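You operate a simulated robot arm through the tools that you are given. There is no shell and no other tool.

Carry out the task below with a simulated two-armed robot. There is one attempt and no reset: what you move stays moved.

JOB
Pick up the filter from the drainer beside the sink with one hand, pass it to the other hand and put it on the top of the potting bench. Set down upright: filter.

Only the result counts: the job must be done as asked and must still hold three seconds after the hand-in. Knocking over, shifting, dropping, spilling or breaking anything else fails it.

ROBOT AND FRAMES
Two 7-joint arms with two-finger parallel grippers on one trunk, on a base that moves. Base frame: it is fixed to the floor where the robot stands at the start and does not move with it; the origin is under the middle of the robot, x ahead of it, y to its left, z up. Units: mm, rad, N and s.
The left shoulder is at the start at [-92, 119, 825], the right one opposite. With the tool pointing down near the work surface each hand reaches from about 100 to 560 mm from the robot's upright axis, wherever it stands, measured 20 degrees to its own side. Places, roughly: top of the potting bench [-1000, 1800, 900]. Payload 3.43 kg a hand.
The tool frame of a hand sits at the grasp point between the pads (the TCP): z along the fingers, y along the line on which they close. The tips reach 30 mm beyond it. Largest opening 94 mm; finger width 28, thickness 10; the body of the gripper, 50 by 96 mm, starts 55 mm behind the TCP.
Orientation is told as [roll, pitch, yaw] about the base's x, y, z axes, in that order, counted from this pose: with the fingers straight down and closing along the base's y, the tool's x points along the base's -x, its y along +y and its z along -z.

CONTROLS
- The arms move only by the tool drive_tool. It takes "left_motion", "right_motion" or both (then of equal length, played together; a hand with none holds still); each is a list of rows, each an object (a shift or turn left out is 0, a gripper value left out holds the last) with "translation": the shift along the tool's x, y, z in units of 150 mm (1.0 is 150 mm), a list of three; "delta_rot": the turn, a rotation vector about the tool's x, y, z in units of 60 degrees (1.0 is 60 degrees), a list of three; "fingers": the finger opening in mm, from 0 to 94. In form: [{"translation": [tx, ty, tz], "delta_rot": [wx, wy, wz], "fingers": fingers}, ...]. A call has 1 to 20 rows; each row is the pose to reach, as a shift and turn from the pose commanded when the call began, along the tool's axes at that moment. A call with a number of a shift or a turn outside -1 to 1 is refused whole. A row lasts 0.2 s, in which the tool goes at most 50 mm and 0.15 rad; a call with a longer step from one row to the next is refused whole, and so is a gripper value outside its range. A pose out of reach is approached as far as the arm can. The call stops where the force on the tool passes 40 N (or 10 N more than at its start, if that is more) or the arm is blocked; 0.2 s more then pass. The fingers move at their own pace (about 153 mm/s each) and stop on an object; they squeeze with about 23 N. The grip force told is the motor's: it shows also when the fingers shut on nothing. Time passes only in rows, and 0.2 s behind the last, so rows that repeat a pose let the fingers close. The reply holds the time, the measured pose of the TCP, the force on the tool along the base axes, the opening and the grip force, in the units named above and with some noise, with the torque about the TCP (base axes, N m) and any sound that the robot's microphone picked up.
- Cameras (640 x 400 px; columns grow to the right, rows downward): "scene" is now at [36.8, -12.9, 1535.8]; the picture's right is [-0.15, -0.99, 0.00], its down [-0.71, 0.11, -0.70] and it looks along [0.69, -0.11, -0.72] (base axes); focal length 286 px, centre (320, 200). "left" rides on the left gripper at [76, -14, -102] in its tool frame; the picture's right is [0.18, 0.98, 0.00], its down [-0.75, 0.14, -0.64] and it looks along [-0.63, 0.12, 0.77] (tool axes); focal length 243 px, centre (320, 200). "right" rides on the right gripper at [76, 14, -102] in its tool frame; the picture's right is [-0.18, 0.98, 0.00], its down [-0.75, -0.14, -0.64] and it looks along [-0.63, -0.12, 0.77] (tool axes); focal length 243 px, centre (320, 200). There is no depth. A picture from a camera that has moved, and an enlarged one, comes with that camera's place and axes in the base frame and with its lens.
- grab_frame(camera): a new picture of that camera. The clock stands still meanwhile.
- move_column(by): moves the trunk up (or, below 0, down) by that many mm; the arms and the scene camera ride with it, the base frame stays. It gives what a move gives, with no picture.
- base_move(legs): drives the robot by 1 to 6 legs, each [ahead, left, turn to the left] in mm, mm and rad, along the robot's own axes; the way and the turn of a leg run together, so that a leg with both is an arc; at most 1500 mm and 3.142 rad a leg. The arms and the cameras ride along, it lands a little off, and it stops where it bumps. It gives what a move gives.
- pan_tilt(pan, tilt): turns the head with the scene camera to pan (to the left, within 2.496 rad either way) and tilt (down, from -0.506 to 1.204), counted from straight ahead of the robot (the tilt from the chest, where the trunk bows). It gives what a move gives.
- enlarge(camera, box): a new picture of the part [left, top, right, bottom] of that camera's present view, enlarged. The clock stands still meanwhile.
- sign_off(): hands the job in; it is judged then, once.

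Places have to be worked out from the pictures, the camera data and where the tool is seen. Open the grippers and draw the arms clear of the work before you hand the job in, unless the task says otherwise.

The tools are called after ">>>" as a command line: name --argument value ..., lists and objects as JSON in quotes. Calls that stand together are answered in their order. drive_tool: Moves the arms, as the interface text tells. Its arguments: {"type":"object","properties":{"left_motion":{"type":"array"},"right_motion":{"type":"array"}},"required":[]} The other tools are called the same way: move_column (by) moves the trunk up or down; base_move (legs) drives the base; pan_tilt (pan, tilt) turns the head that bears the scene camera; grab_frame (camera) takes a picture; enlarge (camera, box) takes an enlarged picture of a part of a camera's view; sign_off () hands the job in.

At the start:

```text
time: 0.0
left_tcp_pos: [413.1, 118.3, 1114.7]
left_ee_rot: [0.0, 0.002, 0.001]
left_wrist_force: [-0.9, -0.1, 0.3]
left_ft_torque: [-0.01, -0.02, -0.01]
left_opening: 94.2
left_finger_force: 0.1
right_tcp_pos: [317.6, -176.0, 1202.7]
right_ee_rot: [0.0, 0.0, 0.0]
right_wrist_force: [-0.4, 0.4, -0.3]
right_ft_torque: [-0.03, -0.02, -0.02]
right_opening: 94.2
right_finger_force: 0.1
trunk travel left (down, up): [-250.0, 86.0]
robot x, y, heading: [-0.7, 0.6, -0.002]
head pan, tilt (commanded): [-0.154, 0.799]
```

scene: 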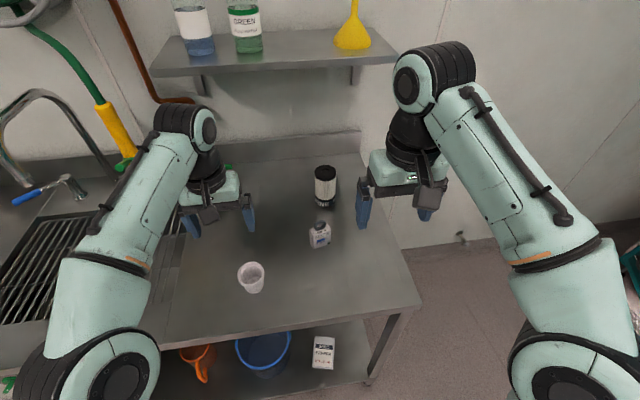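
right: 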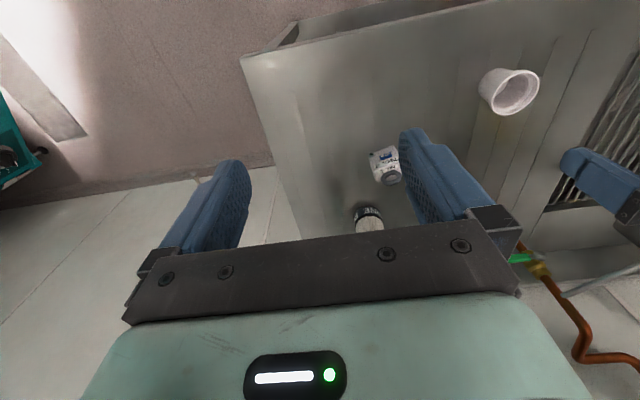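
left: 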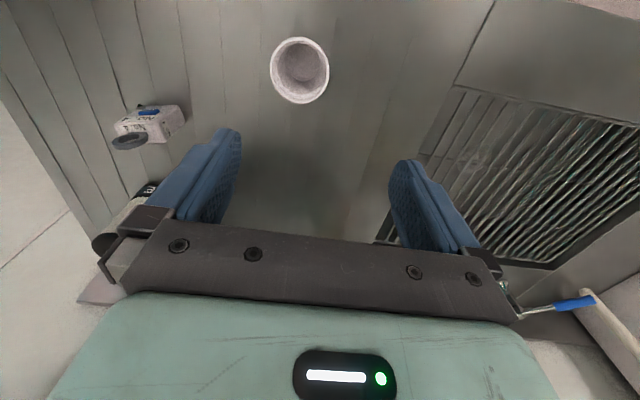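

The first pictures show a white cup-like thing, a small bottle and a black-lidded canister on the steel surface beside the sink. I'll enlarge the views to tell which one is the filter.

>>> enlarge --camera "scene" --box '[200, 140, 400, 320]'

>>> enlarge --camera "left" --box '[80, 0, 400, 200]'

>>> enlarge --camera "right" --box '[320, 40, 560, 240]'

```text
2.22 times, centred on (300, 230) of scene
camera zoom: at [36.8, -12.9, 1535.8], right [-0.15, -0.99, 0.0], down [-0.71, 0.11, -0.7], along [0.69, -0.11, -0.72], focal length 636 px, centre (364, 133)
```

zoom: 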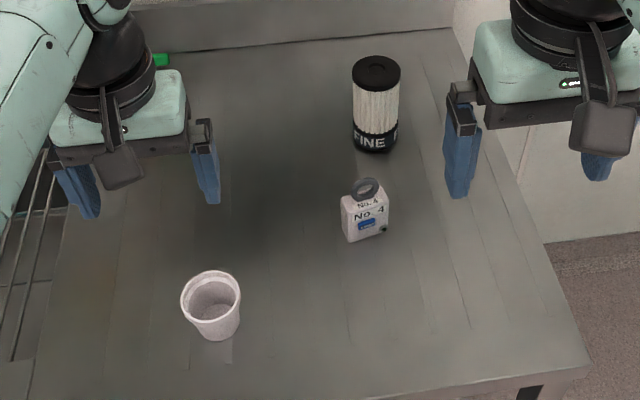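

```text
2.00 times, centred on (240, 100) of left
camera zoom: at [336.0, 104.3, 1216.5], right [-0.18, 0.98, 0.0], down [0.75, 0.14, 0.64], along [0.63, 0.12, -0.77], focal length 485 px, centre (480, 400)
```

zoom: 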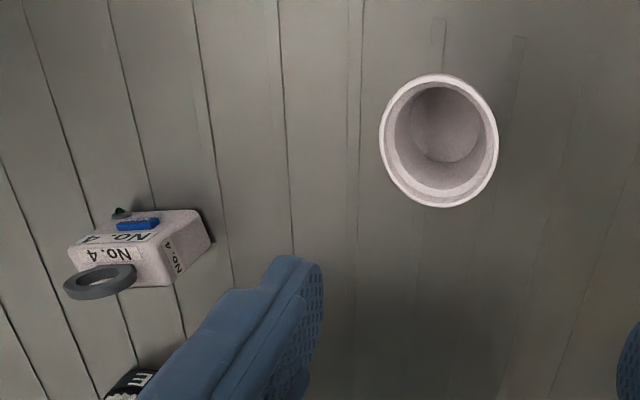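

```text
2.00 times, centred on (440, 140) of right
camera zoom: at [241.1, -161.8, 1306.2], right [0.18, 0.98, 0.0], down [0.75, -0.14, 0.64], along [0.63, -0.12, -0.77], focal length 485 px, centre (80, 320)
```

zoom: 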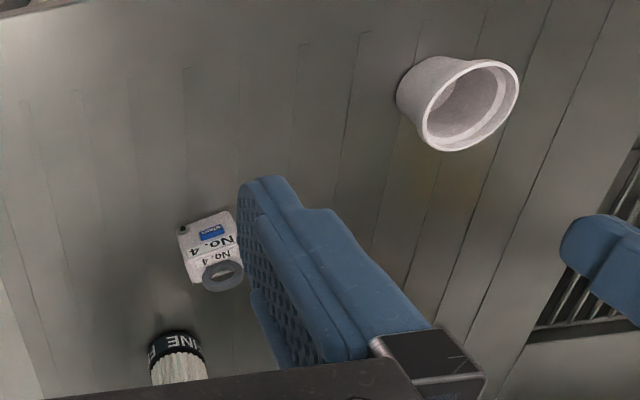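

The filter is most likely the pleated cartridge with the black end caps and the "FINE" label, at roughly [650, -130], top near z≈1010. Before planning the pickup I'll turn the head towards the potting bench and look at where it has to go.

>>> pan_tilt --pan 2.08 --tilt 0.35

>>> grab_frame --camera "scene"

```text
time: 2.1
left_tcp_pos: [413.0, 119.9, 1113.8]
left_ee_rot: [-0.001, 0.0, 0.0]
left_wrist_force: [0.0, 0.2, 0.1]
left_ft_torque: [0.0, 0.03, -0.01]
left_opening: 93.8
left_finger_force: 0.1
right_tcp_pos: [317.0, -174.7, 1203.6]
right_ee_rot: [0.0, 0.001, -0.001]
right_wrist_force: [-0.2, 0.5, -0.5]
right_ft_torque: [-0.03, 0.01, -0.02]
right_opening: 94.2
right_finger_force: 0.0
trunk travel left (down, up): [-250.0, 86.0]
robot x, y, heading: [2.6, -0.8, -0.001]
head pan, tilt (commanded): [2.08, 0.351]
```

```text
taken
camera scene: at [-88.3, 80.8, 1575.5], right [0.87, 0.49, 0.0], down [0.17, -0.3, -0.94], along [-0.46, 0.82, -0.34], focal length 286 px, centre (320, 200)
```

scene: 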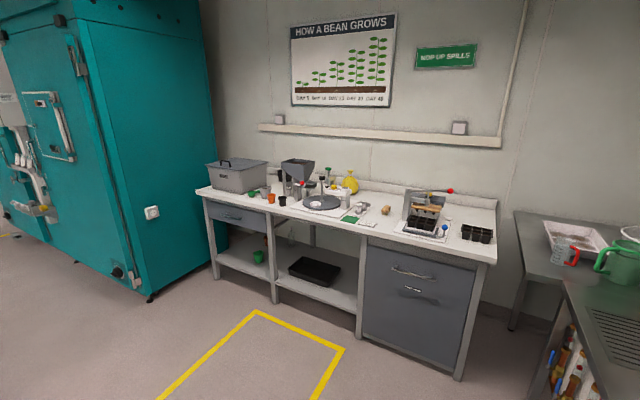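

The potting bench stands along the left wall with a yellow marking in front of it and a fair amount of clutter on top. I'll enlarge the bench top to find free space.

>>> enlarge --camera "scene" --box '[190, 140, 350, 240]'

>>> enlarge --camera "scene" --box '[340, 160, 510, 270]'

>>> enlarge --camera "scene" --box '[140, 140, 520, 400]'

```text
4.00 times, centred on (270, 190) of scene
camera zoom: at [-88.3, 80.8, 1575.5], right [0.87, 0.49, 0.0], down [0.17, -0.3, -0.94], along [-0.46, 0.82, -0.34], focal length 1144 px, centre (520, 240)
```

zoom: 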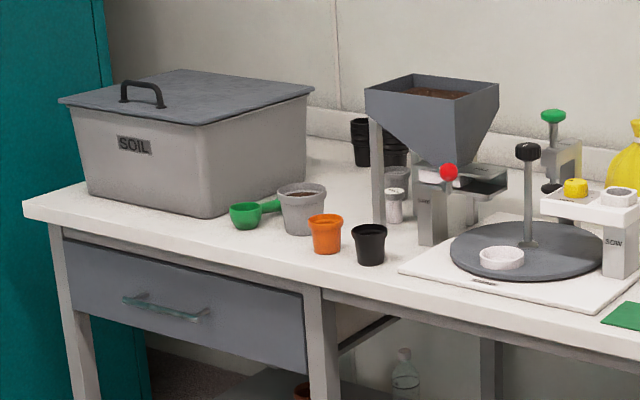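

```text
3.64 times, centred on (425, 215) of scene
camera zoom: at [-88.3, 80.8, 1575.5], right [0.87, 0.49, 0.0], down [0.17, -0.3, -0.94], along [-0.46, 0.82, -0.34], focal length 1040 px, centre (-62, 146)
```

zoom: 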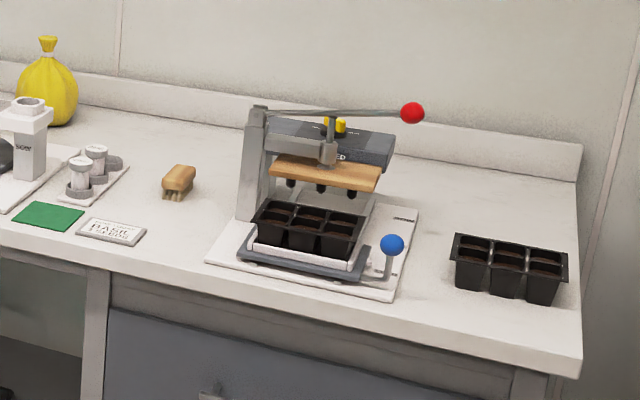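

```text
1.54 times, centred on (330, 270) of scene
camera zoom: at [-88.3, 80.8, 1575.5], right [0.87, 0.49, 0.0], down [0.17, -0.3, -0.94], along [-0.46, 0.82, -0.34], focal length 440 px, centre (305, 92)
```

zoom: 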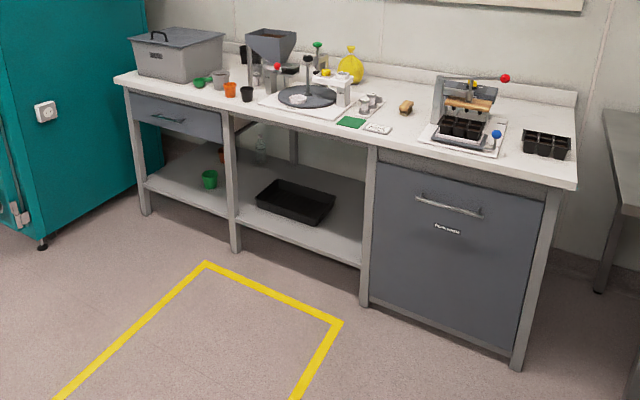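

The bench top runs roughly x from -1920 to 50 with its front edge near y≈1425. There are free patches near [-475, 1510] and at the right front corner. I'll turn the head back to the drainer and look more closely at the candidate objects.

>>> pan_tilt --pan -0.15 --tilt 0.7

>>> enlarge --camera "scene" --box '[270, 150, 370, 260]'

>>> grab_frame --camera "scene"

```text
time: 4.2
left_tcp_pos: [413.0, 120.3, 1113.5]
left_ee_rot: [0.0, -0.001, -0.001]
left_wrist_force: [0.3, -0.1, -0.3]
left_ft_torque: [-0.03, 0.0, -0.02]
left_opening: 93.8
left_finger_force: 0.1
right_tcp_pos: [317.1, -176.1, 1203.8]
right_ee_rot: [0.0, 0.0, 0.0]
right_wrist_force: [0.1, -0.3, 0.1]
right_ft_torque: [0.01, 0.02, 0.02]
right_opening: 94.1
right_finger_force: 0.1
trunk travel left (down, up): [-250.0, 86.0]
robot x, y, heading: [-2.7, 1.8, -0.001]
head pan, tilt (commanded): [-0.15, 0.7]
```

```text
3.64 times, centred on (320, 205) of scene
camera zoom: at [41.1, -13.1, 1544.1], right [-0.15, -0.99, 0.0], down [-0.64, 0.1, -0.77], along [0.76, -0.11, -0.64], focal length 1040 px, centre (320, 182)
```

zoom: 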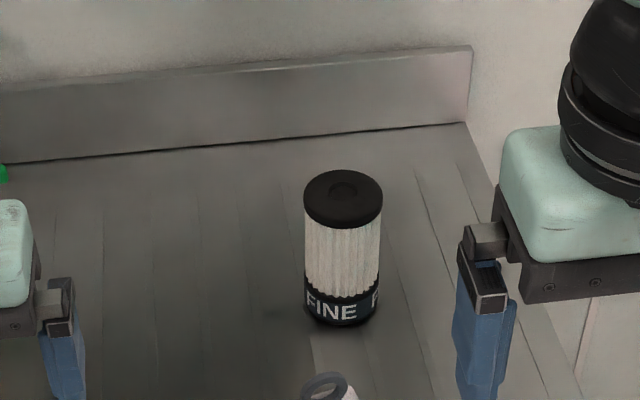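

```text
taken
camera scene: at [41.1, -13.1, 1544.1], right [-0.15, -0.99, 0.0], down [-0.64, 0.1, -0.77], along [0.76, -0.11, -0.64], focal length 286 px, centre (320, 200)
```

scene: 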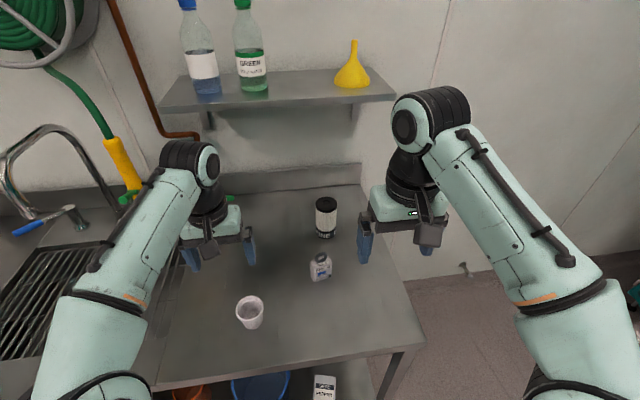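

The label reads FINE and the body is pleated, so this is the filter, standing upright. I'll look steeply down to see how much room there is between the base and the table edge.

>>> pan_tilt --pan 0.0 --tilt 1.2

>>> grab_frame --camera "scene"

```text
time: 5.1
left_tcp_pos: [412.2, 118.9, 1112.6]
left_ee_rot: [-0.001, 0.0, 0.0]
left_wrist_force: [-0.7, 0.2, -0.1]
left_ft_torque: [-0.01, -0.01, 0.03]
left_opening: 94.2
left_finger_force: 0.0
right_tcp_pos: [317.5, -176.7, 1202.3]
right_ee_rot: [0.001, 0.0, 0.0]
right_wrist_force: [-0.1, 0.1, 0.5]
right_ft_torque: [-0.01, 0.01, 0.03]
right_opening: 94.0
right_finger_force: 0.1
trunk travel left (down, up): [-250.0, 86.0]
robot x, y, heading: [0.6, -0.3, -0.001]
head pan, tilt (commanded): [0.0, 1.201]
```

```text
taken
camera scene: at [13.0, -0.5, 1508.1], right [0.0, -1.0, 0.0], down [-0.93, 0.0, -0.36], along [0.36, 0.0, -0.93], focal length 286 px, centre (320, 200)
```

scene: 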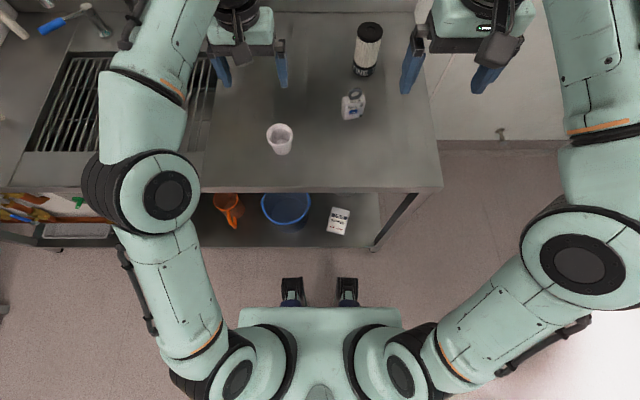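

The base front is at x≈110 and the table edge at x≈285, so there is some room to move closer. I'll raise the trunk and use the shift in view to measure the shelf, the filter and the table height.

>>> move_column --by 86

>>> pan_tilt --pan -0.15 --tilt 0.7

>>> grab_frame --camera "scene"

>>> enlarge --camera "scene" --box '[270, 150, 370, 260]'

```text
time: 6.3
left_tcp_pos: [411.0, 118.5, 1199.0]
left_ee_rot: [0.0, 0.0, 0.001]
left_wrist_force: [0.6, -1.1, -0.1]
left_ft_torque: [-0.01, 0.0, -0.01]
left_opening: 94.1
left_finger_force: 0.0
right_tcp_pos: [317.0, -176.3, 1289.3]
right_ee_rot: [-0.001, -0.002, 0.0]
right_wrist_force: [0.1, -1.0, 0.5]
right_ft_torque: [0.01, -0.01, 0.03]
right_opening: 94.5
right_finger_force: 0.0
trunk travel left (down, up): [-335.0, 0.0]
robot x, y, heading: [-2.5, 0.8, -0.004]
head pan, tilt (commanded): [0.0, 1.201]
```

```text
time: 7.2
left_tcp_pos: [412.8, 118.7, 1199.3]
left_ee_rot: [-0.001, 0.0, 0.0]
left_wrist_force: [0.3, 0.0, -0.9]
left_ft_torque: [-0.02, -0.01, 0.0]
left_opening: 94.0
left_finger_force: 0.1
right_tcp_pos: [319.4, -176.9, 1288.7]
right_ee_rot: [0.0, 0.0, 0.0]
right_wrist_force: [0.3, 0.1, -0.2]
right_ft_torque: [0.06, 0.03, 0.02]
right_opening: 94.3
right_finger_force: 0.1
trunk travel left (down, up): [-335.0, 0.0]
robot x, y, heading: [0.1, 1.8, 0.003]
head pan, tilt (commanded): [-0.15, 0.7]
```

```text
taken
camera scene: at [40.3, -13.2, 1634.3], right [-0.15, -0.99, 0.0], down [-0.64, 0.1, -0.76], along [0.76, -0.11, -0.64], focal length 286 px, centre (320, 200)
```

scene: 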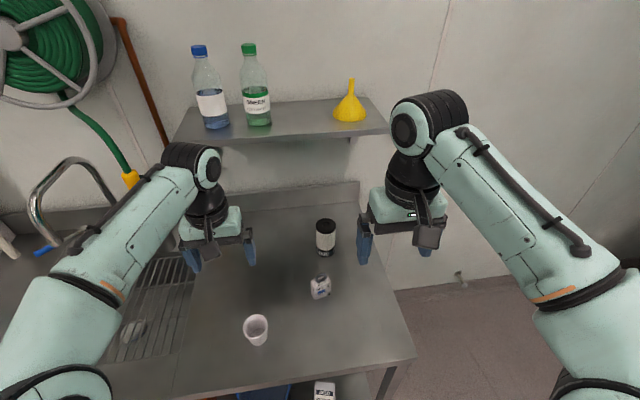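

```text
3.64 times, centred on (320, 205) of scene
camera zoom: at [40.3, -13.2, 1634.3], right [-0.15, -0.99, 0.0], down [-0.64, 0.1, -0.76], along [0.76, -0.11, -0.64], focal length 1040 px, centre (320, 182)
```

zoom: 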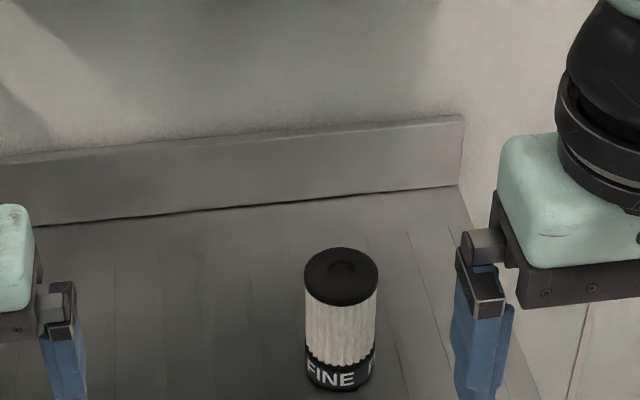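

The shelf front edge works out at x≈710–745 and z≈1275, so a vertical wrist over the filter (x≈660) would come too close to it. I'll reach in with a forward tilt instead, so first I drive the base 120 mm ahead.

>>> base_move --legs '[[120, 0, 0]]'

>>> grab_frame --camera "right"

>>> grab_frame --camera "left"

>>> grab_frame --camera "scene"

```text
time: 8.5
left_tcp_pos: [529.7, 119.2, 1200.1]
left_ee_rot: [0.0, 0.0, 0.001]
left_wrist_force: [-0.5, 1.0, -0.6]
left_ft_torque: [-0.01, 0.0, -0.01]
left_opening: 94.1
left_finger_force: 0.1
right_tcp_pos: [435.5, -174.8, 1288.4]
right_ee_rot: [-0.001, -0.001, 0.0]
right_wrist_force: [0.1, 1.7, -0.4]
right_ft_torque: [-0.02, 0.02, 0.02]
right_opening: 93.9
right_finger_force: 0.0
trunk travel left (down, up): [-335.0, 0.0]
robot x, y, heading: [117.7, 1.0, -0.002]
head pan, tilt (commanded): [-0.15, 0.7]
```

```text
taken
camera right: at [358.8, -161.9, 1391.6], right [0.18, 0.98, 0.0], down [0.75, -0.14, 0.64], along [0.63, -0.12, -0.77], focal length 243 px, centre (320, 200)
```

right: 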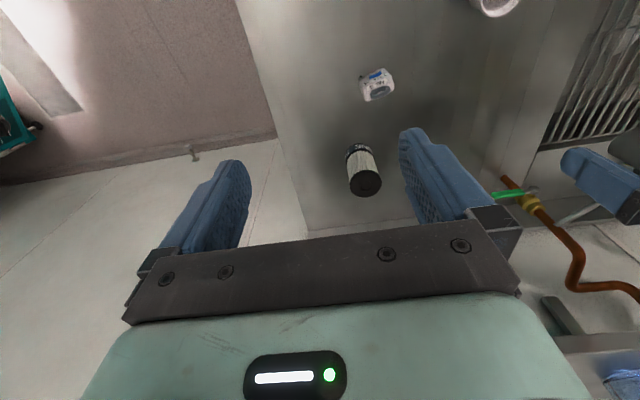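

```text
taken
camera left: at [453.8, 104.2, 1302.0], right [-0.18, 0.98, 0.0], down [0.75, 0.14, 0.64], along [0.63, 0.12, -0.77], focal length 243 px, centre (320, 200)
```

left: 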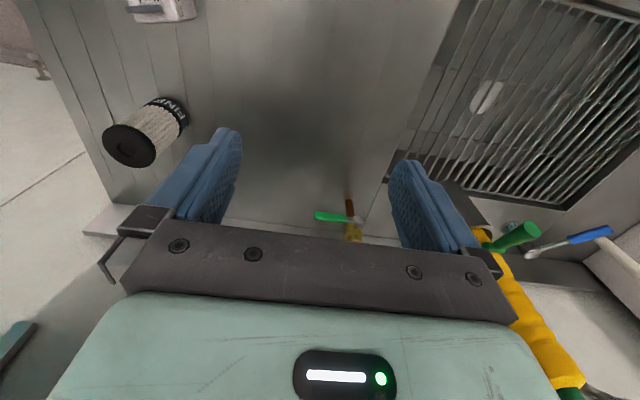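

```text
taken
camera scene: at [157.9, -13.2, 1634.1], right [-0.15, -0.99, 0.0], down [-0.64, 0.1, -0.77], along [0.76, -0.11, -0.64], focal length 286 px, centre (320, 200)
```

scene: 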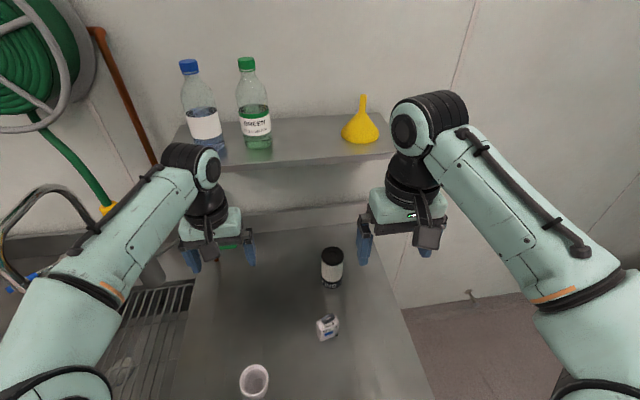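

The filter is now visible in both wrist cameras. I'll enlarge both so I can triangulate it accurately.

>>> enlarge --camera "right" --box '[320, 120, 420, 220]'

>>> enlarge --camera "left" --box '[90, 80, 210, 180]'

>>> enlarge --camera "scene" --box '[280, 220, 400, 360]'

```text
4.00 times, centred on (370, 170) of right
camera zoom: at [358.8, -161.9, 1391.6], right [0.18, 0.98, 0.0], down [0.75, -0.14, 0.64], along [0.63, -0.12, -0.77], focal length 970 px, centre (120, 320)
```

zoom: 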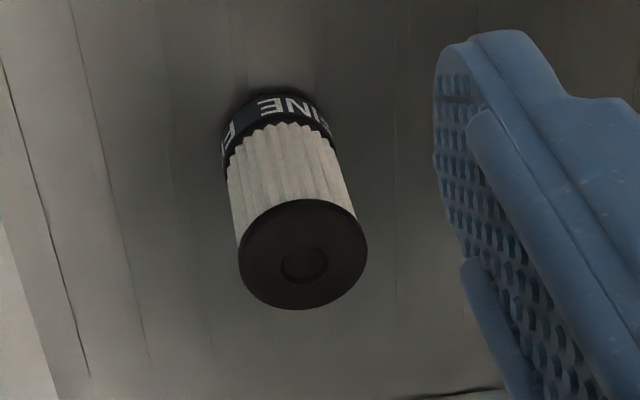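

```text
4.00 times, centred on (150, 130) of left
camera zoom: at [453.8, 104.2, 1302.0], right [-0.18, 0.98, 0.0], down [0.75, 0.14, 0.64], along [0.63, 0.12, -0.77], focal length 970 px, centre (1000, 480)
```

zoom: 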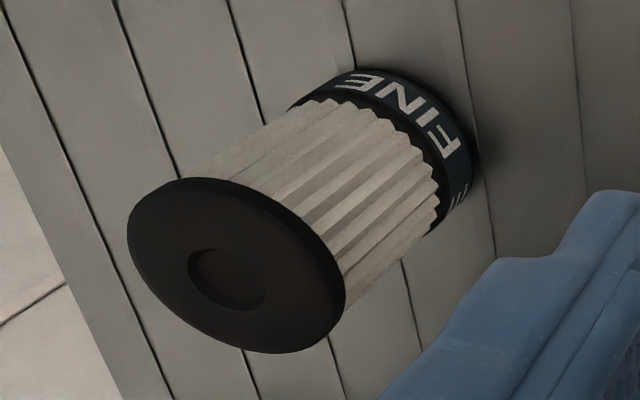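

```text
2.86 times, centred on (340, 290) of scene
camera zoom: at [157.9, -13.2, 1634.1], right [-0.15, -0.99, 0.0], down [-0.64, 0.1, -0.77], along [0.76, -0.11, -0.64], focal length 817 px, centre (263, -57)
```

zoom: 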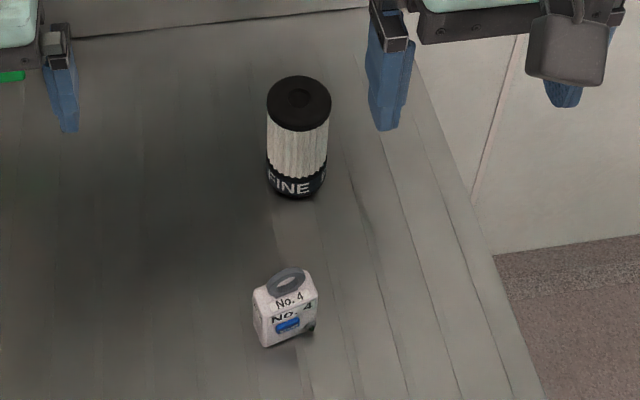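

The two wrist views agree well: the filter top centre is at about [655, -124, 1001], diameter about 64 mm, standing on a surface at z≈882. I'll bring the right hand forward and down with a 20° forward tilt so the wrist stays clear of the shelf.

>>> drive_tool --right_motion '[{"translation": [-0.111, 0.028, 0.156], "delta_rot": [0, -0.055, 0], "fingers": 94}, {"translation": [-0.222, 0.056, 0.311], "delta_rot": [0, -0.111, 0]}, {"translation": [-0.333, 0.083, 0.467], "delta_rot": [0, -0.167, 0]}, {"translation": [-0.444, 0.111, 0.622], "delta_rot": [0, -0.222, 0]}, {"translation": [-0.556, 0.139, 0.778], "delta_rot": [0, -0.278, 0]}, {"translation": [-0.667, 0.167, 0.933], "delta_rot": [0, -0.333, 0]}, {"translation": [-0.667, 0.167, 0.933], "delta_rot": [0, -0.333, 0]}]'

>>> grab_frame --camera "scene"

>>> grab_frame --camera "right"

```text
time: 10.1
left_tcp_pos: [532.5, 118.7, 1199.2]
left_ee_rot: [0.001, 0.001, 0.0]
left_wrist_force: [-1.1, 0.5, 0.4]
left_ft_torque: [0.01, 0.03, -0.03]
left_opening: 94.1
left_finger_force: 0.1
right_tcp_pos: [536.2, -149.4, 1149.0]
right_ee_rot: [-0.001, -0.351, 0.002]
right_wrist_force: [-1.1, 0.2, 0.0]
right_ft_torque: [-0.02, 0.02, -0.01]
right_opening: 94.3
right_finger_force: 0.1
trunk travel left (down, up): [-335.0, 0.0]
robot x, y, heading: [118.3, 0.8, -0.0]
head pan, tilt (commanded): [-0.15, 0.7]
```

```text
taken
camera scene: at [158.8, -13.2, 1634.4], right [-0.15, -0.99, 0.0], down [-0.64, 0.1, -0.77], along [0.76, -0.11, -0.64], focal length 286 px, centre (320, 200)
```

scene: 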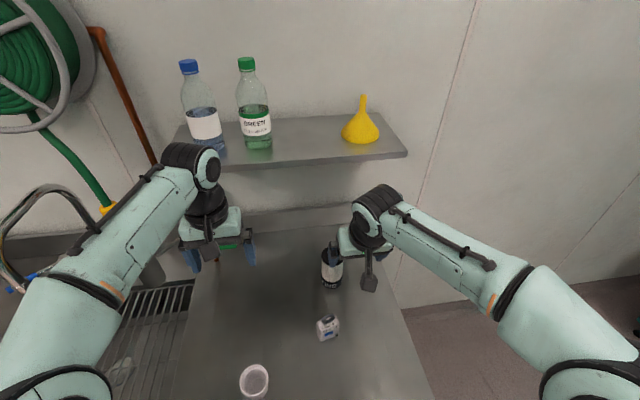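

```text
taken
camera right: at [428.2, -135.5, 1219.5], right [0.17, 0.98, 0.06], down [0.49, -0.14, 0.86], along [0.86, -0.12, -0.5], focal length 243 px, centre (320, 200)
```

right: 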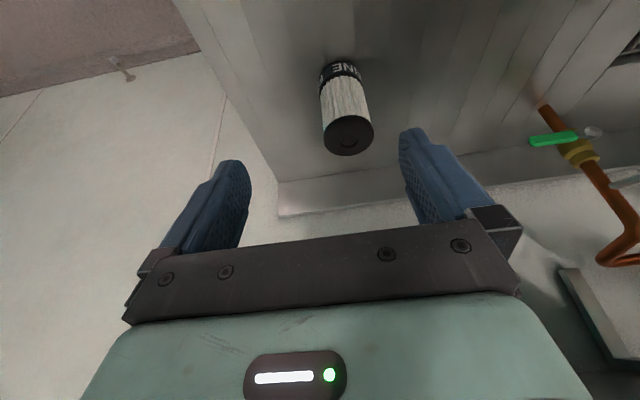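

The shelf is well clear and the filter appears between the fingers in the right wrist view. I'll move to just above the filter, to about [655, -124, 1060].

>>> drive_tool --right_motion '[{"translation": [-0.09, 0.028, 0.138]}, {"translation": [-0.18, 0.056, 0.277]}, {"translation": [-0.27, 0.083, 0.415]}, {"translation": [-0.36, 0.111, 0.553]}, {"translation": [-0.45, 0.139, 0.692]}, {"translation": [-0.541, 0.167, 0.83]}, {"translation": [-0.541, 0.167, 0.83]}]'

>>> grab_frame --camera "right"

>>> grab_frame --camera "left"

>>> grab_frame --camera "scene"

```text
time: 11.7
left_tcp_pos: [532.0, 119.1, 1200.3]
left_ee_rot: [0.001, 0.001, -0.001]
left_wrist_force: [0.4, 0.1, 0.6]
left_ft_torque: [0.02, -0.01, 0.02]
left_opening: 93.7
left_finger_force: 0.0
right_tcp_pos: [656.4, -126.0, 1061.0]
right_ee_rot: [-0.001, -0.35, 0.0]
right_wrist_force: [0.4, -0.2, -0.5]
right_ft_torque: [-0.02, -0.01, 0.02]
right_opening: 93.9
right_finger_force: 0.0
trunk travel left (down, up): [-335.0, 0.0]
robot x, y, heading: [117.7, -0.5, -0.0]
head pan, tilt (commanded): [-0.15, 0.7]
```

```text
taken
camera right: at [548.9, -112.0, 1130.9], right [0.17, 0.98, 0.06], down [0.49, -0.14, 0.86], along [0.86, -0.12, -0.5], focal length 243 px, centre (320, 200)
```

right: 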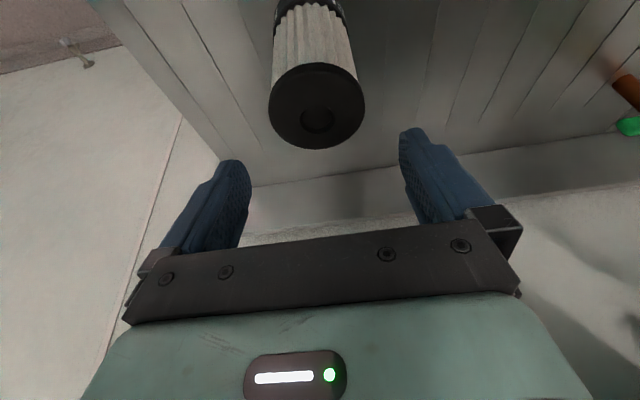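

```text
taken
camera left: at [454.5, 104.1, 1302.4], right [-0.18, 0.98, 0.0], down [0.75, 0.14, 0.64], along [0.63, 0.12, -0.77], focal length 243 px, centre (320, 200)
```

left: 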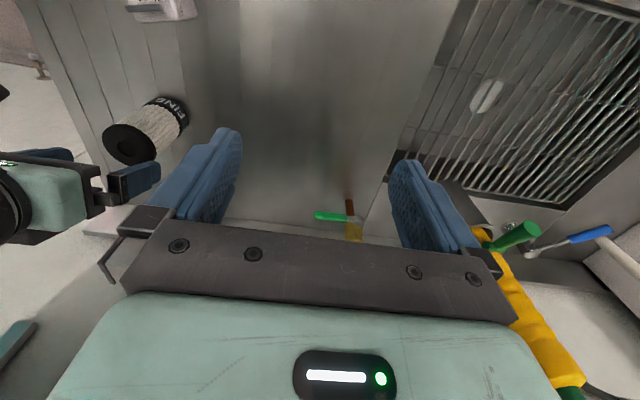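

```text
taken
camera scene: at [158.5, -13.4, 1634.4], right [-0.15, -0.99, 0.0], down [-0.64, 0.1, -0.77], along [0.76, -0.11, -0.64], focal length 286 px, centre (320, 200)
```

scene: 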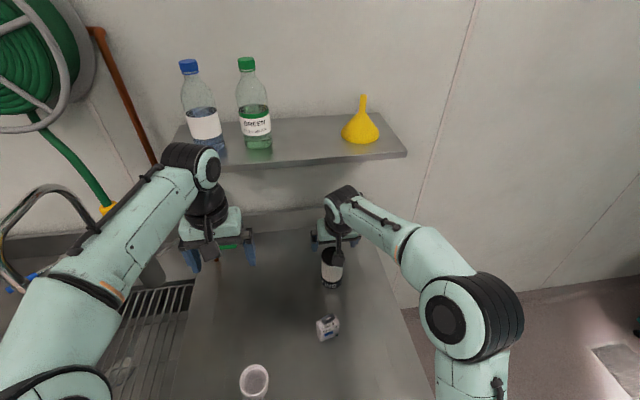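

The right camera confirms the filter axis at about [653.5, -124.4]. I'll lower straight down so the pads straddle the top of it, with TCP at z≈976.

>>> drive_tool --right_motion '[{"translation": [0.041, 0.002, 0.105]}, {"translation": [0.083, 0.004, 0.211]}, {"translation": [0.124, 0.006, 0.316]}, {"translation": [0.166, 0.008, 0.422]}, {"translation": [0.207, 0.01, 0.527]}, {"translation": [0.207, 0.01, 0.527]}]'

>>> grab_frame --camera "right"

>>> enlarge --camera "left" --box '[0, 70, 220, 240]'

>>> enlarge --camera "scene" --box '[270, 180, 400, 320]'

```text
time: 13.1
left_tcp_pos: [531.7, 118.8, 1199.8]
left_ee_rot: [0.0, 0.001, 0.001]
left_wrist_force: [0.6, -0.6, 0.4]
left_ft_torque: [0.0, 0.0, -0.04]
left_opening: 93.9
left_finger_force: 0.1
right_tcp_pos: [653.2, -123.2, 975.4]
right_ee_rot: [-0.001, -0.349, -0.001]
right_wrist_force: [0.4, -0.6, 0.6]
right_ft_torque: [0.01, 0.01, 0.01]
right_opening: 93.9
right_finger_force: 0.0
trunk travel left (down, up): [-335.0, 0.0]
robot x, y, heading: [117.7, -3.6, 0.001]
head pan, tilt (commanded): [-0.15, 0.7]
```

```text
taken
camera right: at [545.0, -109.0, 1045.9], right [0.17, 0.98, 0.06], down [0.49, -0.14, 0.86], along [0.86, -0.12, -0.5], focal length 243 px, centre (320, 200)
```

right: 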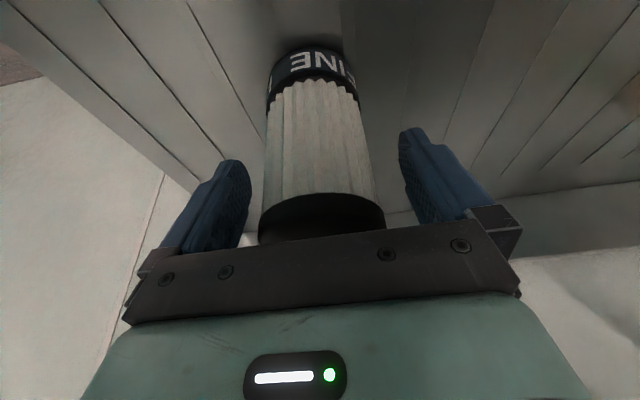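

```text
2.35 times, centred on (110, 155) of left
camera zoom: at [454.9, 104.2, 1302.4], right [-0.18, 0.98, 0.0], down [0.75, 0.14, 0.64], along [0.63, 0.12, -0.77], focal length 571 px, centre (814, 306)
```

zoom: 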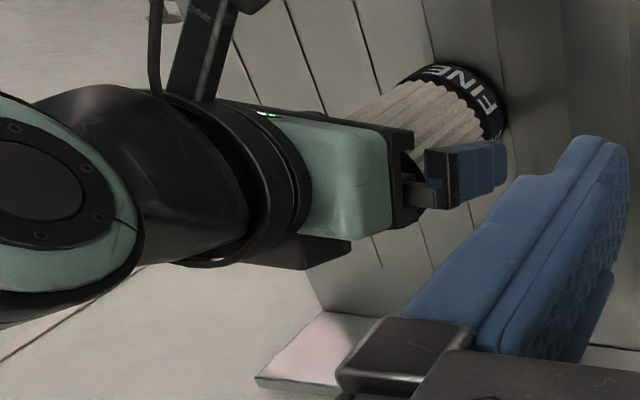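

```text
2.86 times, centred on (335, 250) of scene
camera zoom: at [158.9, -13.2, 1634.4], right [-0.15, -0.99, 0.0], down [-0.64, 0.1, -0.77], along [0.76, -0.11, -0.64], focal length 817 px, centre (277, 57)
```

zoom: 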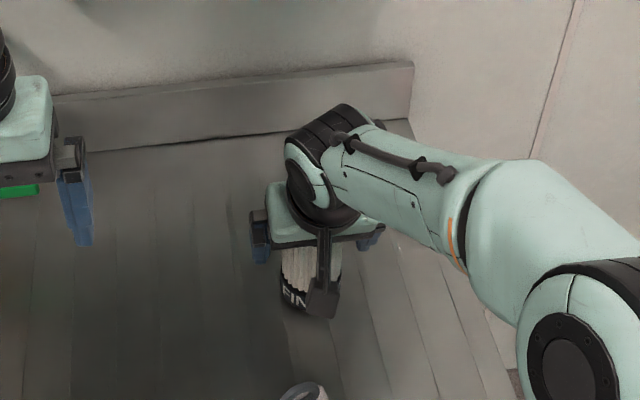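

The filter sits centred between the pads, with the palm above the cap. I'll close the right gripper on it.

>>> drive_tool --right_motion '[{"fingers": 80}, {"fingers": 66}, {"fingers": 40}, {"fingers": 40}, {"fingers": 40}]'

>>> grab_frame --camera "right"

```text
time: 14.3
left_tcp_pos: [531.2, 118.5, 1199.4]
left_ee_rot: [0.0, -0.001, -0.001]
left_wrist_force: [0.2, -0.4, 0.0]
left_ft_torque: [-0.04, -0.04, 0.01]
left_opening: 94.0
left_finger_force: 0.2
right_tcp_pos: [653.1, -124.1, 975.2]
right_ee_rot: [0.001, -0.35, 0.0]
right_wrist_force: [1.3, -1.3, 1.3]
right_ft_torque: [-0.23, -0.06, 0.02]
right_opening: 66.9
right_finger_force: 23.1
trunk travel left (down, up): [-335.0, 0.0]
robot x, y, heading: [123.8, 2.2, -0.001]
head pan, tilt (commanded): [-0.15, 0.7]
```

```text
taken
camera right: at [545.2, -109.3, 1046.2], right [0.17, 0.98, 0.06], down [0.49, -0.14, 0.86], along [0.86, -0.12, -0.5], focal length 243 px, centre (320, 200)
```

right: 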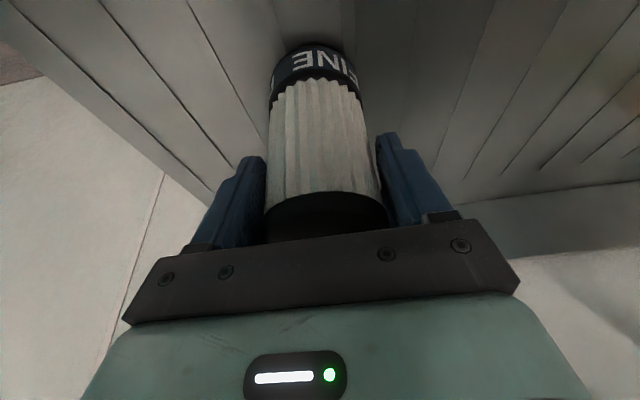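

Gripped firmly at 66.9 mm opening and 23 N. I'll lift straight up slowly by 60 mm.

>>> drive_tool --right_motion '[{"translation": [-0.017, 0, -0.047], "fingers": 40}, {"translation": [-0.046, 0, -0.125]}, {"translation": [-0.091, 0, -0.25]}, {"translation": [-0.137, 0, -0.376]}, {"translation": [-0.137, 0, -0.376]}]'

>>> grab_frame --camera "right"

>>> grab_frame --camera "scene"

```text
time: 15.5
left_tcp_pos: [531.0, 119.1, 1200.1]
left_ee_rot: [0.003, 0.0, -0.001]
left_wrist_force: [-0.2, 0.2, -0.3]
left_ft_torque: [-0.01, -0.01, -0.02]
left_opening: 94.2
left_finger_force: 0.0
right_tcp_pos: [653.6, -123.8, 1035.0]
right_ee_rot: [-0.001, -0.349, 0.0]
right_wrist_force: [-0.7, 0.3, -1.7]
right_ft_torque: [-0.02, 0.0, 0.0]
right_opening: 66.9
right_finger_force: 23.0
trunk travel left (down, up): [-335.0, 0.0]
robot x, y, heading: [120.3, 2.9, -0.005]
head pan, tilt (commanded): [-0.15, 0.7]
```

```text
taken
camera right: at [546.8, -110.2, 1106.4], right [0.17, 0.98, 0.06], down [0.49, -0.14, 0.86], along [0.86, -0.12, -0.5], focal length 243 px, centre (320, 200)
```

right: 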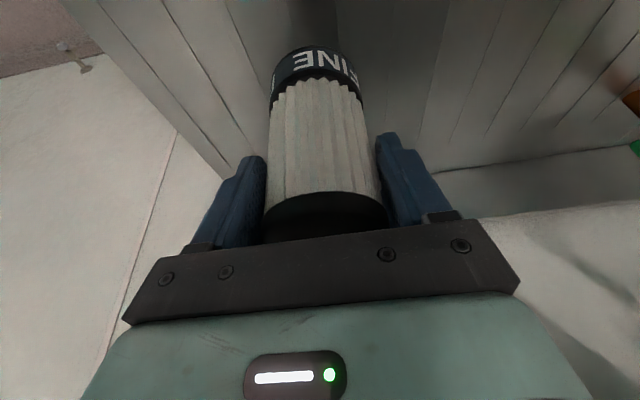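

```text
taken
camera scene: at [159.3, -13.3, 1634.4], right [-0.15, -0.99, 0.0], down [-0.64, 0.1, -0.76], along [0.76, -0.11, -0.64], focal length 286 px, centre (320, 200)
```

scene: 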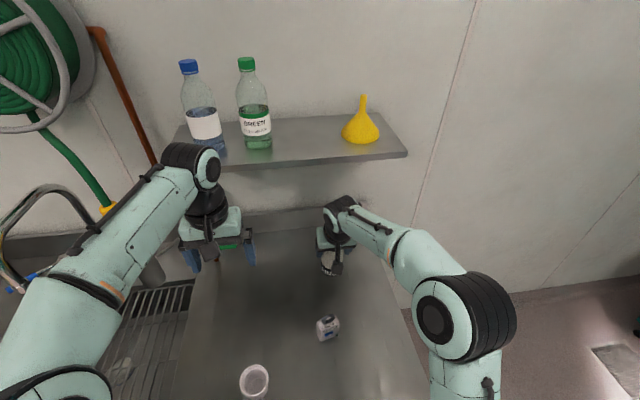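

The filter is held securely and hangs free. I'll raise it further and draw it back towards the robot, clear of the bottle.

>>> drive_tool --right_motion '[{"translation": [0.08, -0.02, -0.2], "fingers": 40}, {"translation": [0.2, -0.045, -0.36]}, {"translation": [0.33, -0.07, -0.52]}, {"translation": [0.46, -0.09, -0.64]}, {"translation": [0.59, -0.11, -0.73]}, {"translation": [0.705, -0.133, -0.79]}, {"translation": [0.705, -0.133, -0.79]}]'

>>> grab_frame --camera "scene"

```text
time: 17.1
left_tcp_pos: [532.8, 119.9, 1200.4]
left_ee_rot: [-0.001, -0.001, 0.0]
left_wrist_force: [0.2, 0.3, -0.5]
left_ft_torque: [0.02, 0.03, 0.04]
left_opening: 94.1
left_finger_force: 0.0
right_tcp_pos: [513.5, -146.5, 1111.4]
right_ee_rot: [-0.002, -0.347, -0.001]
right_wrist_force: [0.2, 0.2, -2.2]
right_ft_torque: [-0.03, 0.02, -0.01]
right_opening: 66.8
right_finger_force: 22.5
trunk travel left (down, up): [-335.0, 0.0]
robot x, y, heading: [117.8, -0.3, -0.002]
head pan, tilt (commanded): [-0.15, 0.7]
```

```text
taken
camera scene: at [159.5, -13.1, 1634.4], right [-0.15, -0.99, 0.0], down [-0.64, 0.1, -0.76], along [0.76, -0.11, -0.64], focal length 286 px, centre (320, 200)
```

scene: 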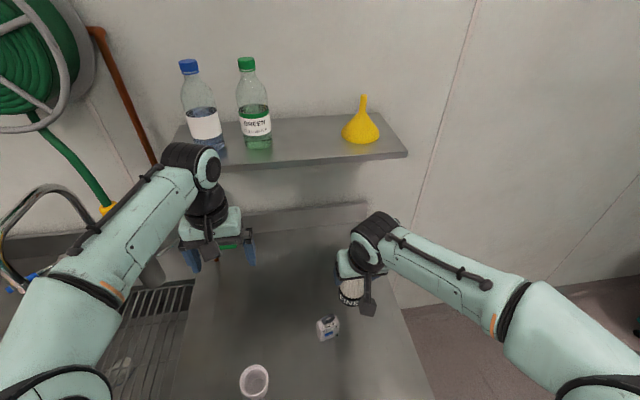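

Now I want open floor for the hand-over. I'll look behind and around the robot before driving back.

>>> pan_tilt --pan 2.45 --tilt 0.6

>>> grab_frame --camera "scene"

>>> pan_tilt --pan -2.45 --tilt 0.6

>>> grab_frame --camera "scene"

>>> pan_tilt --pan 1.5 --tilt 0.6

>>> grab_frame --camera "scene"

```text
time: 19.4
left_tcp_pos: [531.9, 118.8, 1200.4]
left_ee_rot: [0.0, -0.001, 0.0]
left_wrist_force: [0.0, 0.3, 0.5]
left_ft_torque: [0.04, -0.01, -0.04]
left_opening: 94.1
left_finger_force: 0.0
right_tcp_pos: [514.3, -144.7, 1111.4]
right_ee_rot: [0.001, -0.349, 0.0]
right_wrist_force: [0.4, -0.2, -2.0]
right_ft_torque: [-0.05, -0.03, 0.03]
right_opening: 66.7
right_finger_force: 23.1
trunk travel left (down, up): [-335.0, 0.0]
robot x, y, heading: [119.6, -0.4, 0.007]
head pan, tilt (commanded): [2.45, 0.6]
```

```text
taken
camera scene: at [7.1, 55.9, 1643.0], right [0.64, 0.77, 0.0], down [0.43, -0.36, -0.83], along [-0.64, 0.53, -0.56], focal length 286 px, centre (320, 200)
```

scene: 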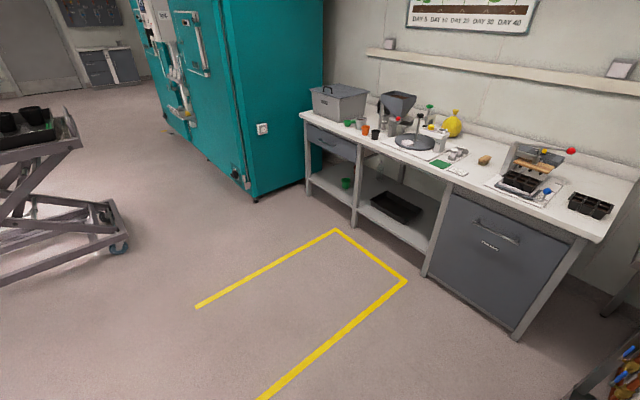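

```text
time: 23.3
left_tcp_pos: [531.4, 119.9, 1199.3]
left_ee_rot: [0.0, 0.0, 0.0]
left_wrist_force: [0.1, -0.3, 0.0]
left_ft_torque: [-0.01, -0.01, -0.02]
left_opening: 94.1
left_finger_force: 0.0
right_tcp_pos: [514.2, -146.9, 1111.2]
right_ee_rot: [0.001, -0.348, 0.0]
right_wrist_force: [0.7, -0.4, -1.9]
right_ft_torque: [-0.02, -0.01, 0.0]
right_opening: 66.7
right_finger_force: 22.5
trunk travel left (down, up): [-335.0, 0.0]
robot x, y, heading: [120.8, -1.3, 0.0]
head pan, tilt (commanded): [-2.45, 0.6]
```

```text
taken
camera scene: at [7.0, -56.9, 1643.0], right [-0.64, 0.77, 0.0], down [0.44, 0.36, -0.83], along [-0.64, -0.53, -0.56], focal length 286 px, centre (320, 200)
```

scene: 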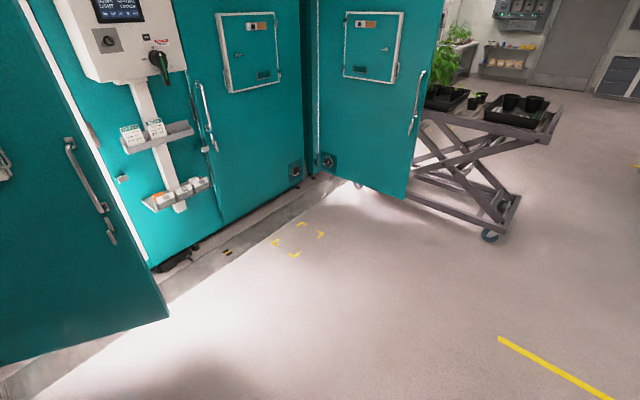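

```text
time: 26.5
left_tcp_pos: [531.4, 118.8, 1199.7]
left_ee_rot: [0.0, 0.0, 0.0]
left_wrist_force: [-0.4, -1.1, 0.8]
left_ft_torque: [0.01, -0.01, 0.01]
left_opening: 94.0
left_finger_force: 0.0
right_tcp_pos: [514.3, -146.0, 1111.2]
right_ee_rot: [-0.001, -0.349, 0.0]
right_wrist_force: [0.1, -0.2, -0.9]
right_ft_torque: [-0.02, 0.01, 0.03]
right_opening: 66.6
right_finger_force: 22.4
trunk travel left (down, up): [-335.0, 0.0]
robot x, y, heading: [116.2, 0.0, -0.004]
head pan, tilt (commanded): [1.499, 0.6]
```

```text
taken
camera scene: at [81.5, 87.6, 1643.0], right [1.0, -0.07, 0.0], down [-0.04, -0.56, -0.83], along [0.06, 0.82, -0.56], focal length 286 px, centre (320, 200)
```

scene: 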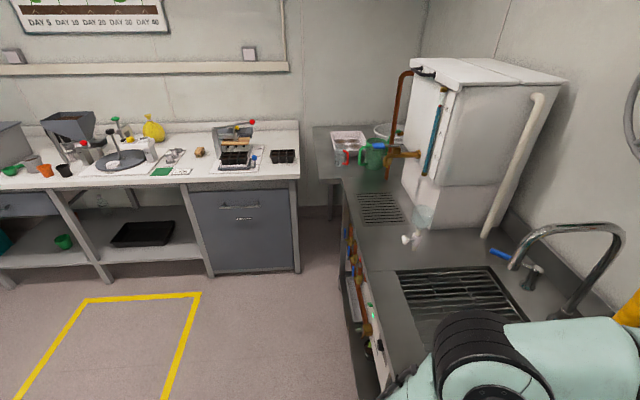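

The floor behind is wide open, with the cart and cabinets more than 2 m away. I'll back off 450 mm with the filter held, so that the hand-over happens away from the tables.

>>> base_move --legs '[[-450, 0, 0]]'

>>> pan_tilt --pan 0.0 --tilt 0.75

>>> grab_frame --camera "scene"

```text
time: 29.2
left_tcp_pos: [87.1, 119.0, 1199.9]
left_ee_rot: [0.001, -0.001, -0.006]
left_wrist_force: [-0.2, 0.0, -0.3]
left_ft_torque: [0.04, 0.04, 0.01]
left_opening: 93.7
left_finger_force: 0.1
right_tcp_pos: [67.7, -146.6, 1110.6]
right_ee_rot: [0.0, -0.349, -0.007]
right_wrist_force: [0.7, -0.6, -1.0]
right_ft_torque: [0.03, -0.02, -0.05]
right_opening: 66.7
right_finger_force: 22.9
trunk travel left (down, up): [-335.0, 0.0]
robot x, y, heading: [-324.3, 1.4, -0.005]
head pan, tilt (commanded): [1.499, 0.6]
```

```text
time: 30.8
left_tcp_pos: [86.7, 117.9, 1200.7]
left_ee_rot: [0.0, 0.002, -0.006]
left_wrist_force: [0.4, -0.1, -0.5]
left_ft_torque: [0.01, 0.01, 0.01]
left_opening: 94.0
left_finger_force: 0.1
right_tcp_pos: [68.9, -145.8, 1110.1]
right_ee_rot: [0.001, -0.349, -0.005]
right_wrist_force: [1.0, -0.8, -2.5]
right_ft_torque: [0.01, 0.01, 0.0]
right_opening: 66.8
right_finger_force: 22.8
trunk travel left (down, up): [-335.0, 0.0]
robot x, y, heading: [-325.6, 7.8, -0.006]
head pan, tilt (commanded): [0.0, 0.75]
```

```text
taken
camera scene: at [-287.6, 0.6, 1630.1], right [0.0, -1.0, 0.0], down [-0.68, 0.0, -0.73], along [0.73, 0.0, -0.68], focal length 286 px, centre (320, 200)
```

scene: 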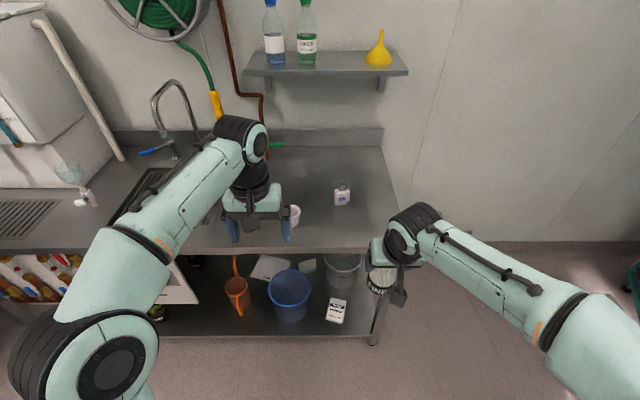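

Both hands are in free space now. For the hand-over I'll have the right hand come from the right and the left hand from the left, so I turn the right hand, with the filter upright, about the vertical in two 45° steps.

>>> drive_tool --right_motion '[{"delta_rot": [-0.043, 0, -0.117], "fingers": 40}, {"delta_rot": [-0.086, 0, -0.235]}, {"delta_rot": [-0.129, 0, -0.352]}, {"delta_rot": [-0.171, 0, -0.47]}, {"delta_rot": [-0.214, 0, -0.587]}, {"delta_rot": [-0.257, 0, -0.704]}, {"delta_rot": [-0.257, 0, -0.704]}]'

>>> grab_frame --camera "scene"

```text
time: 32.4
left_tcp_pos: [88.1, 117.3, 1199.4]
left_ee_rot: [-0.001, 0.0, -0.005]
left_wrist_force: [-1.0, -0.3, -0.2]
left_ft_torque: [-0.02, 0.01, 0.0]
left_opening: 93.9
left_finger_force: 0.0
right_tcp_pos: [68.4, -146.1, 1111.6]
right_ee_rot: [0.002, -0.35, 0.781]
right_wrist_force: [-0.5, -0.3, -1.6]
right_ft_torque: [-0.04, -0.01, -0.01]
right_opening: 66.9
right_finger_force: 22.6
trunk travel left (down, up): [-335.0, 0.0]
robot x, y, heading: [-327.1, -0.9, -0.005]
head pan, tilt (commanded): [0.0, 0.75]
```

```text
taken
camera scene: at [-287.8, 0.5, 1630.1], right [-0.01, -1.0, 0.0], down [-0.68, 0.0, -0.73], along [0.73, 0.0, -0.68], focal length 286 px, centre (320, 200)
```

scene: 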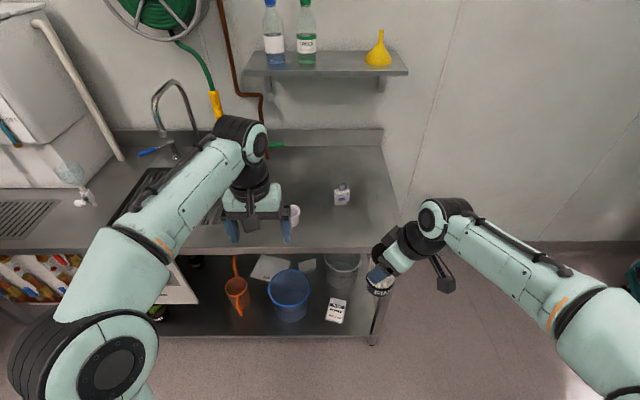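

That turned cleanly and the filter stayed upright. I'll do the second 45°.

>>> drive_tool --right_motion '[{"delta_rot": [-0.043, 0, -0.117], "fingers": 40}, {"delta_rot": [-0.086, 0, -0.235]}, {"delta_rot": [-0.129, 0, -0.352]}, {"delta_rot": [-0.171, 0, -0.47]}, {"delta_rot": [-0.214, 0, -0.587]}, {"delta_rot": [-0.257, 0, -0.704]}, {"delta_rot": [-0.257, 0, -0.704]}]'

>>> grab_frame --camera "scene"

>>> grab_frame --camera "right"

```text
time: 34.0
left_tcp_pos: [87.1, 118.8, 1200.0]
left_ee_rot: [0.0, 0.0, -0.004]
left_wrist_force: [-1.0, -0.6, 0.6]
left_ft_torque: [0.0, 0.0, 0.0]
left_opening: 94.0
left_finger_force: 0.0
right_tcp_pos: [68.2, -145.4, 1111.7]
right_ee_rot: [0.0, -0.352, 1.567]
right_wrist_force: [0.6, 0.7, -1.7]
right_ft_torque: [-0.01, 0.01, -0.02]
right_opening: 67.0
right_finger_force: 22.7
trunk travel left (down, up): [-335.0, 0.0]
robot x, y, heading: [-324.5, 0.2, -0.003]
head pan, tilt (commanded): [0.0, 0.75]
```

```text
taken
camera scene: at [-287.8, 0.5, 1630.1], right [-0.01, -1.0, 0.0], down [-0.68, 0.0, -0.73], along [0.73, 0.0, -0.68], focal length 286 px, centre (320, 200)
```

scene: 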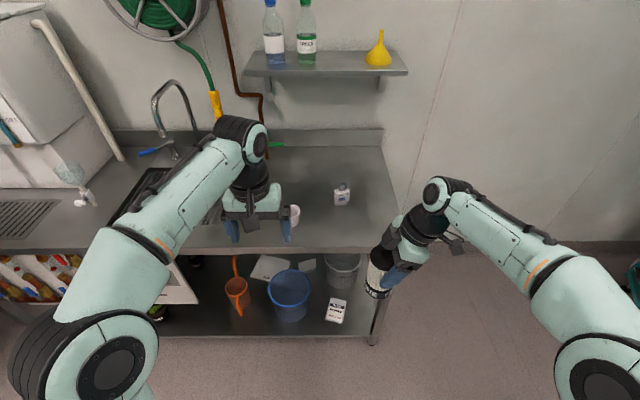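

```text
taken
camera right: at [52.0, -252.7, 1182.5], right [-0.98, 0.18, 0.06], down [0.14, 0.49, 0.86], along [0.12, 0.86, -0.5], focal length 243 px, centre (320, 200)
```

right: 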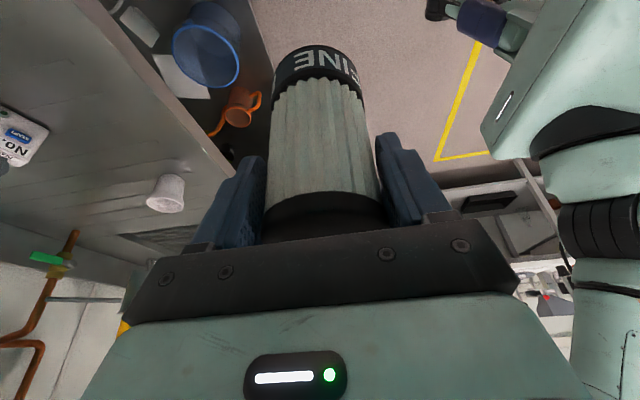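

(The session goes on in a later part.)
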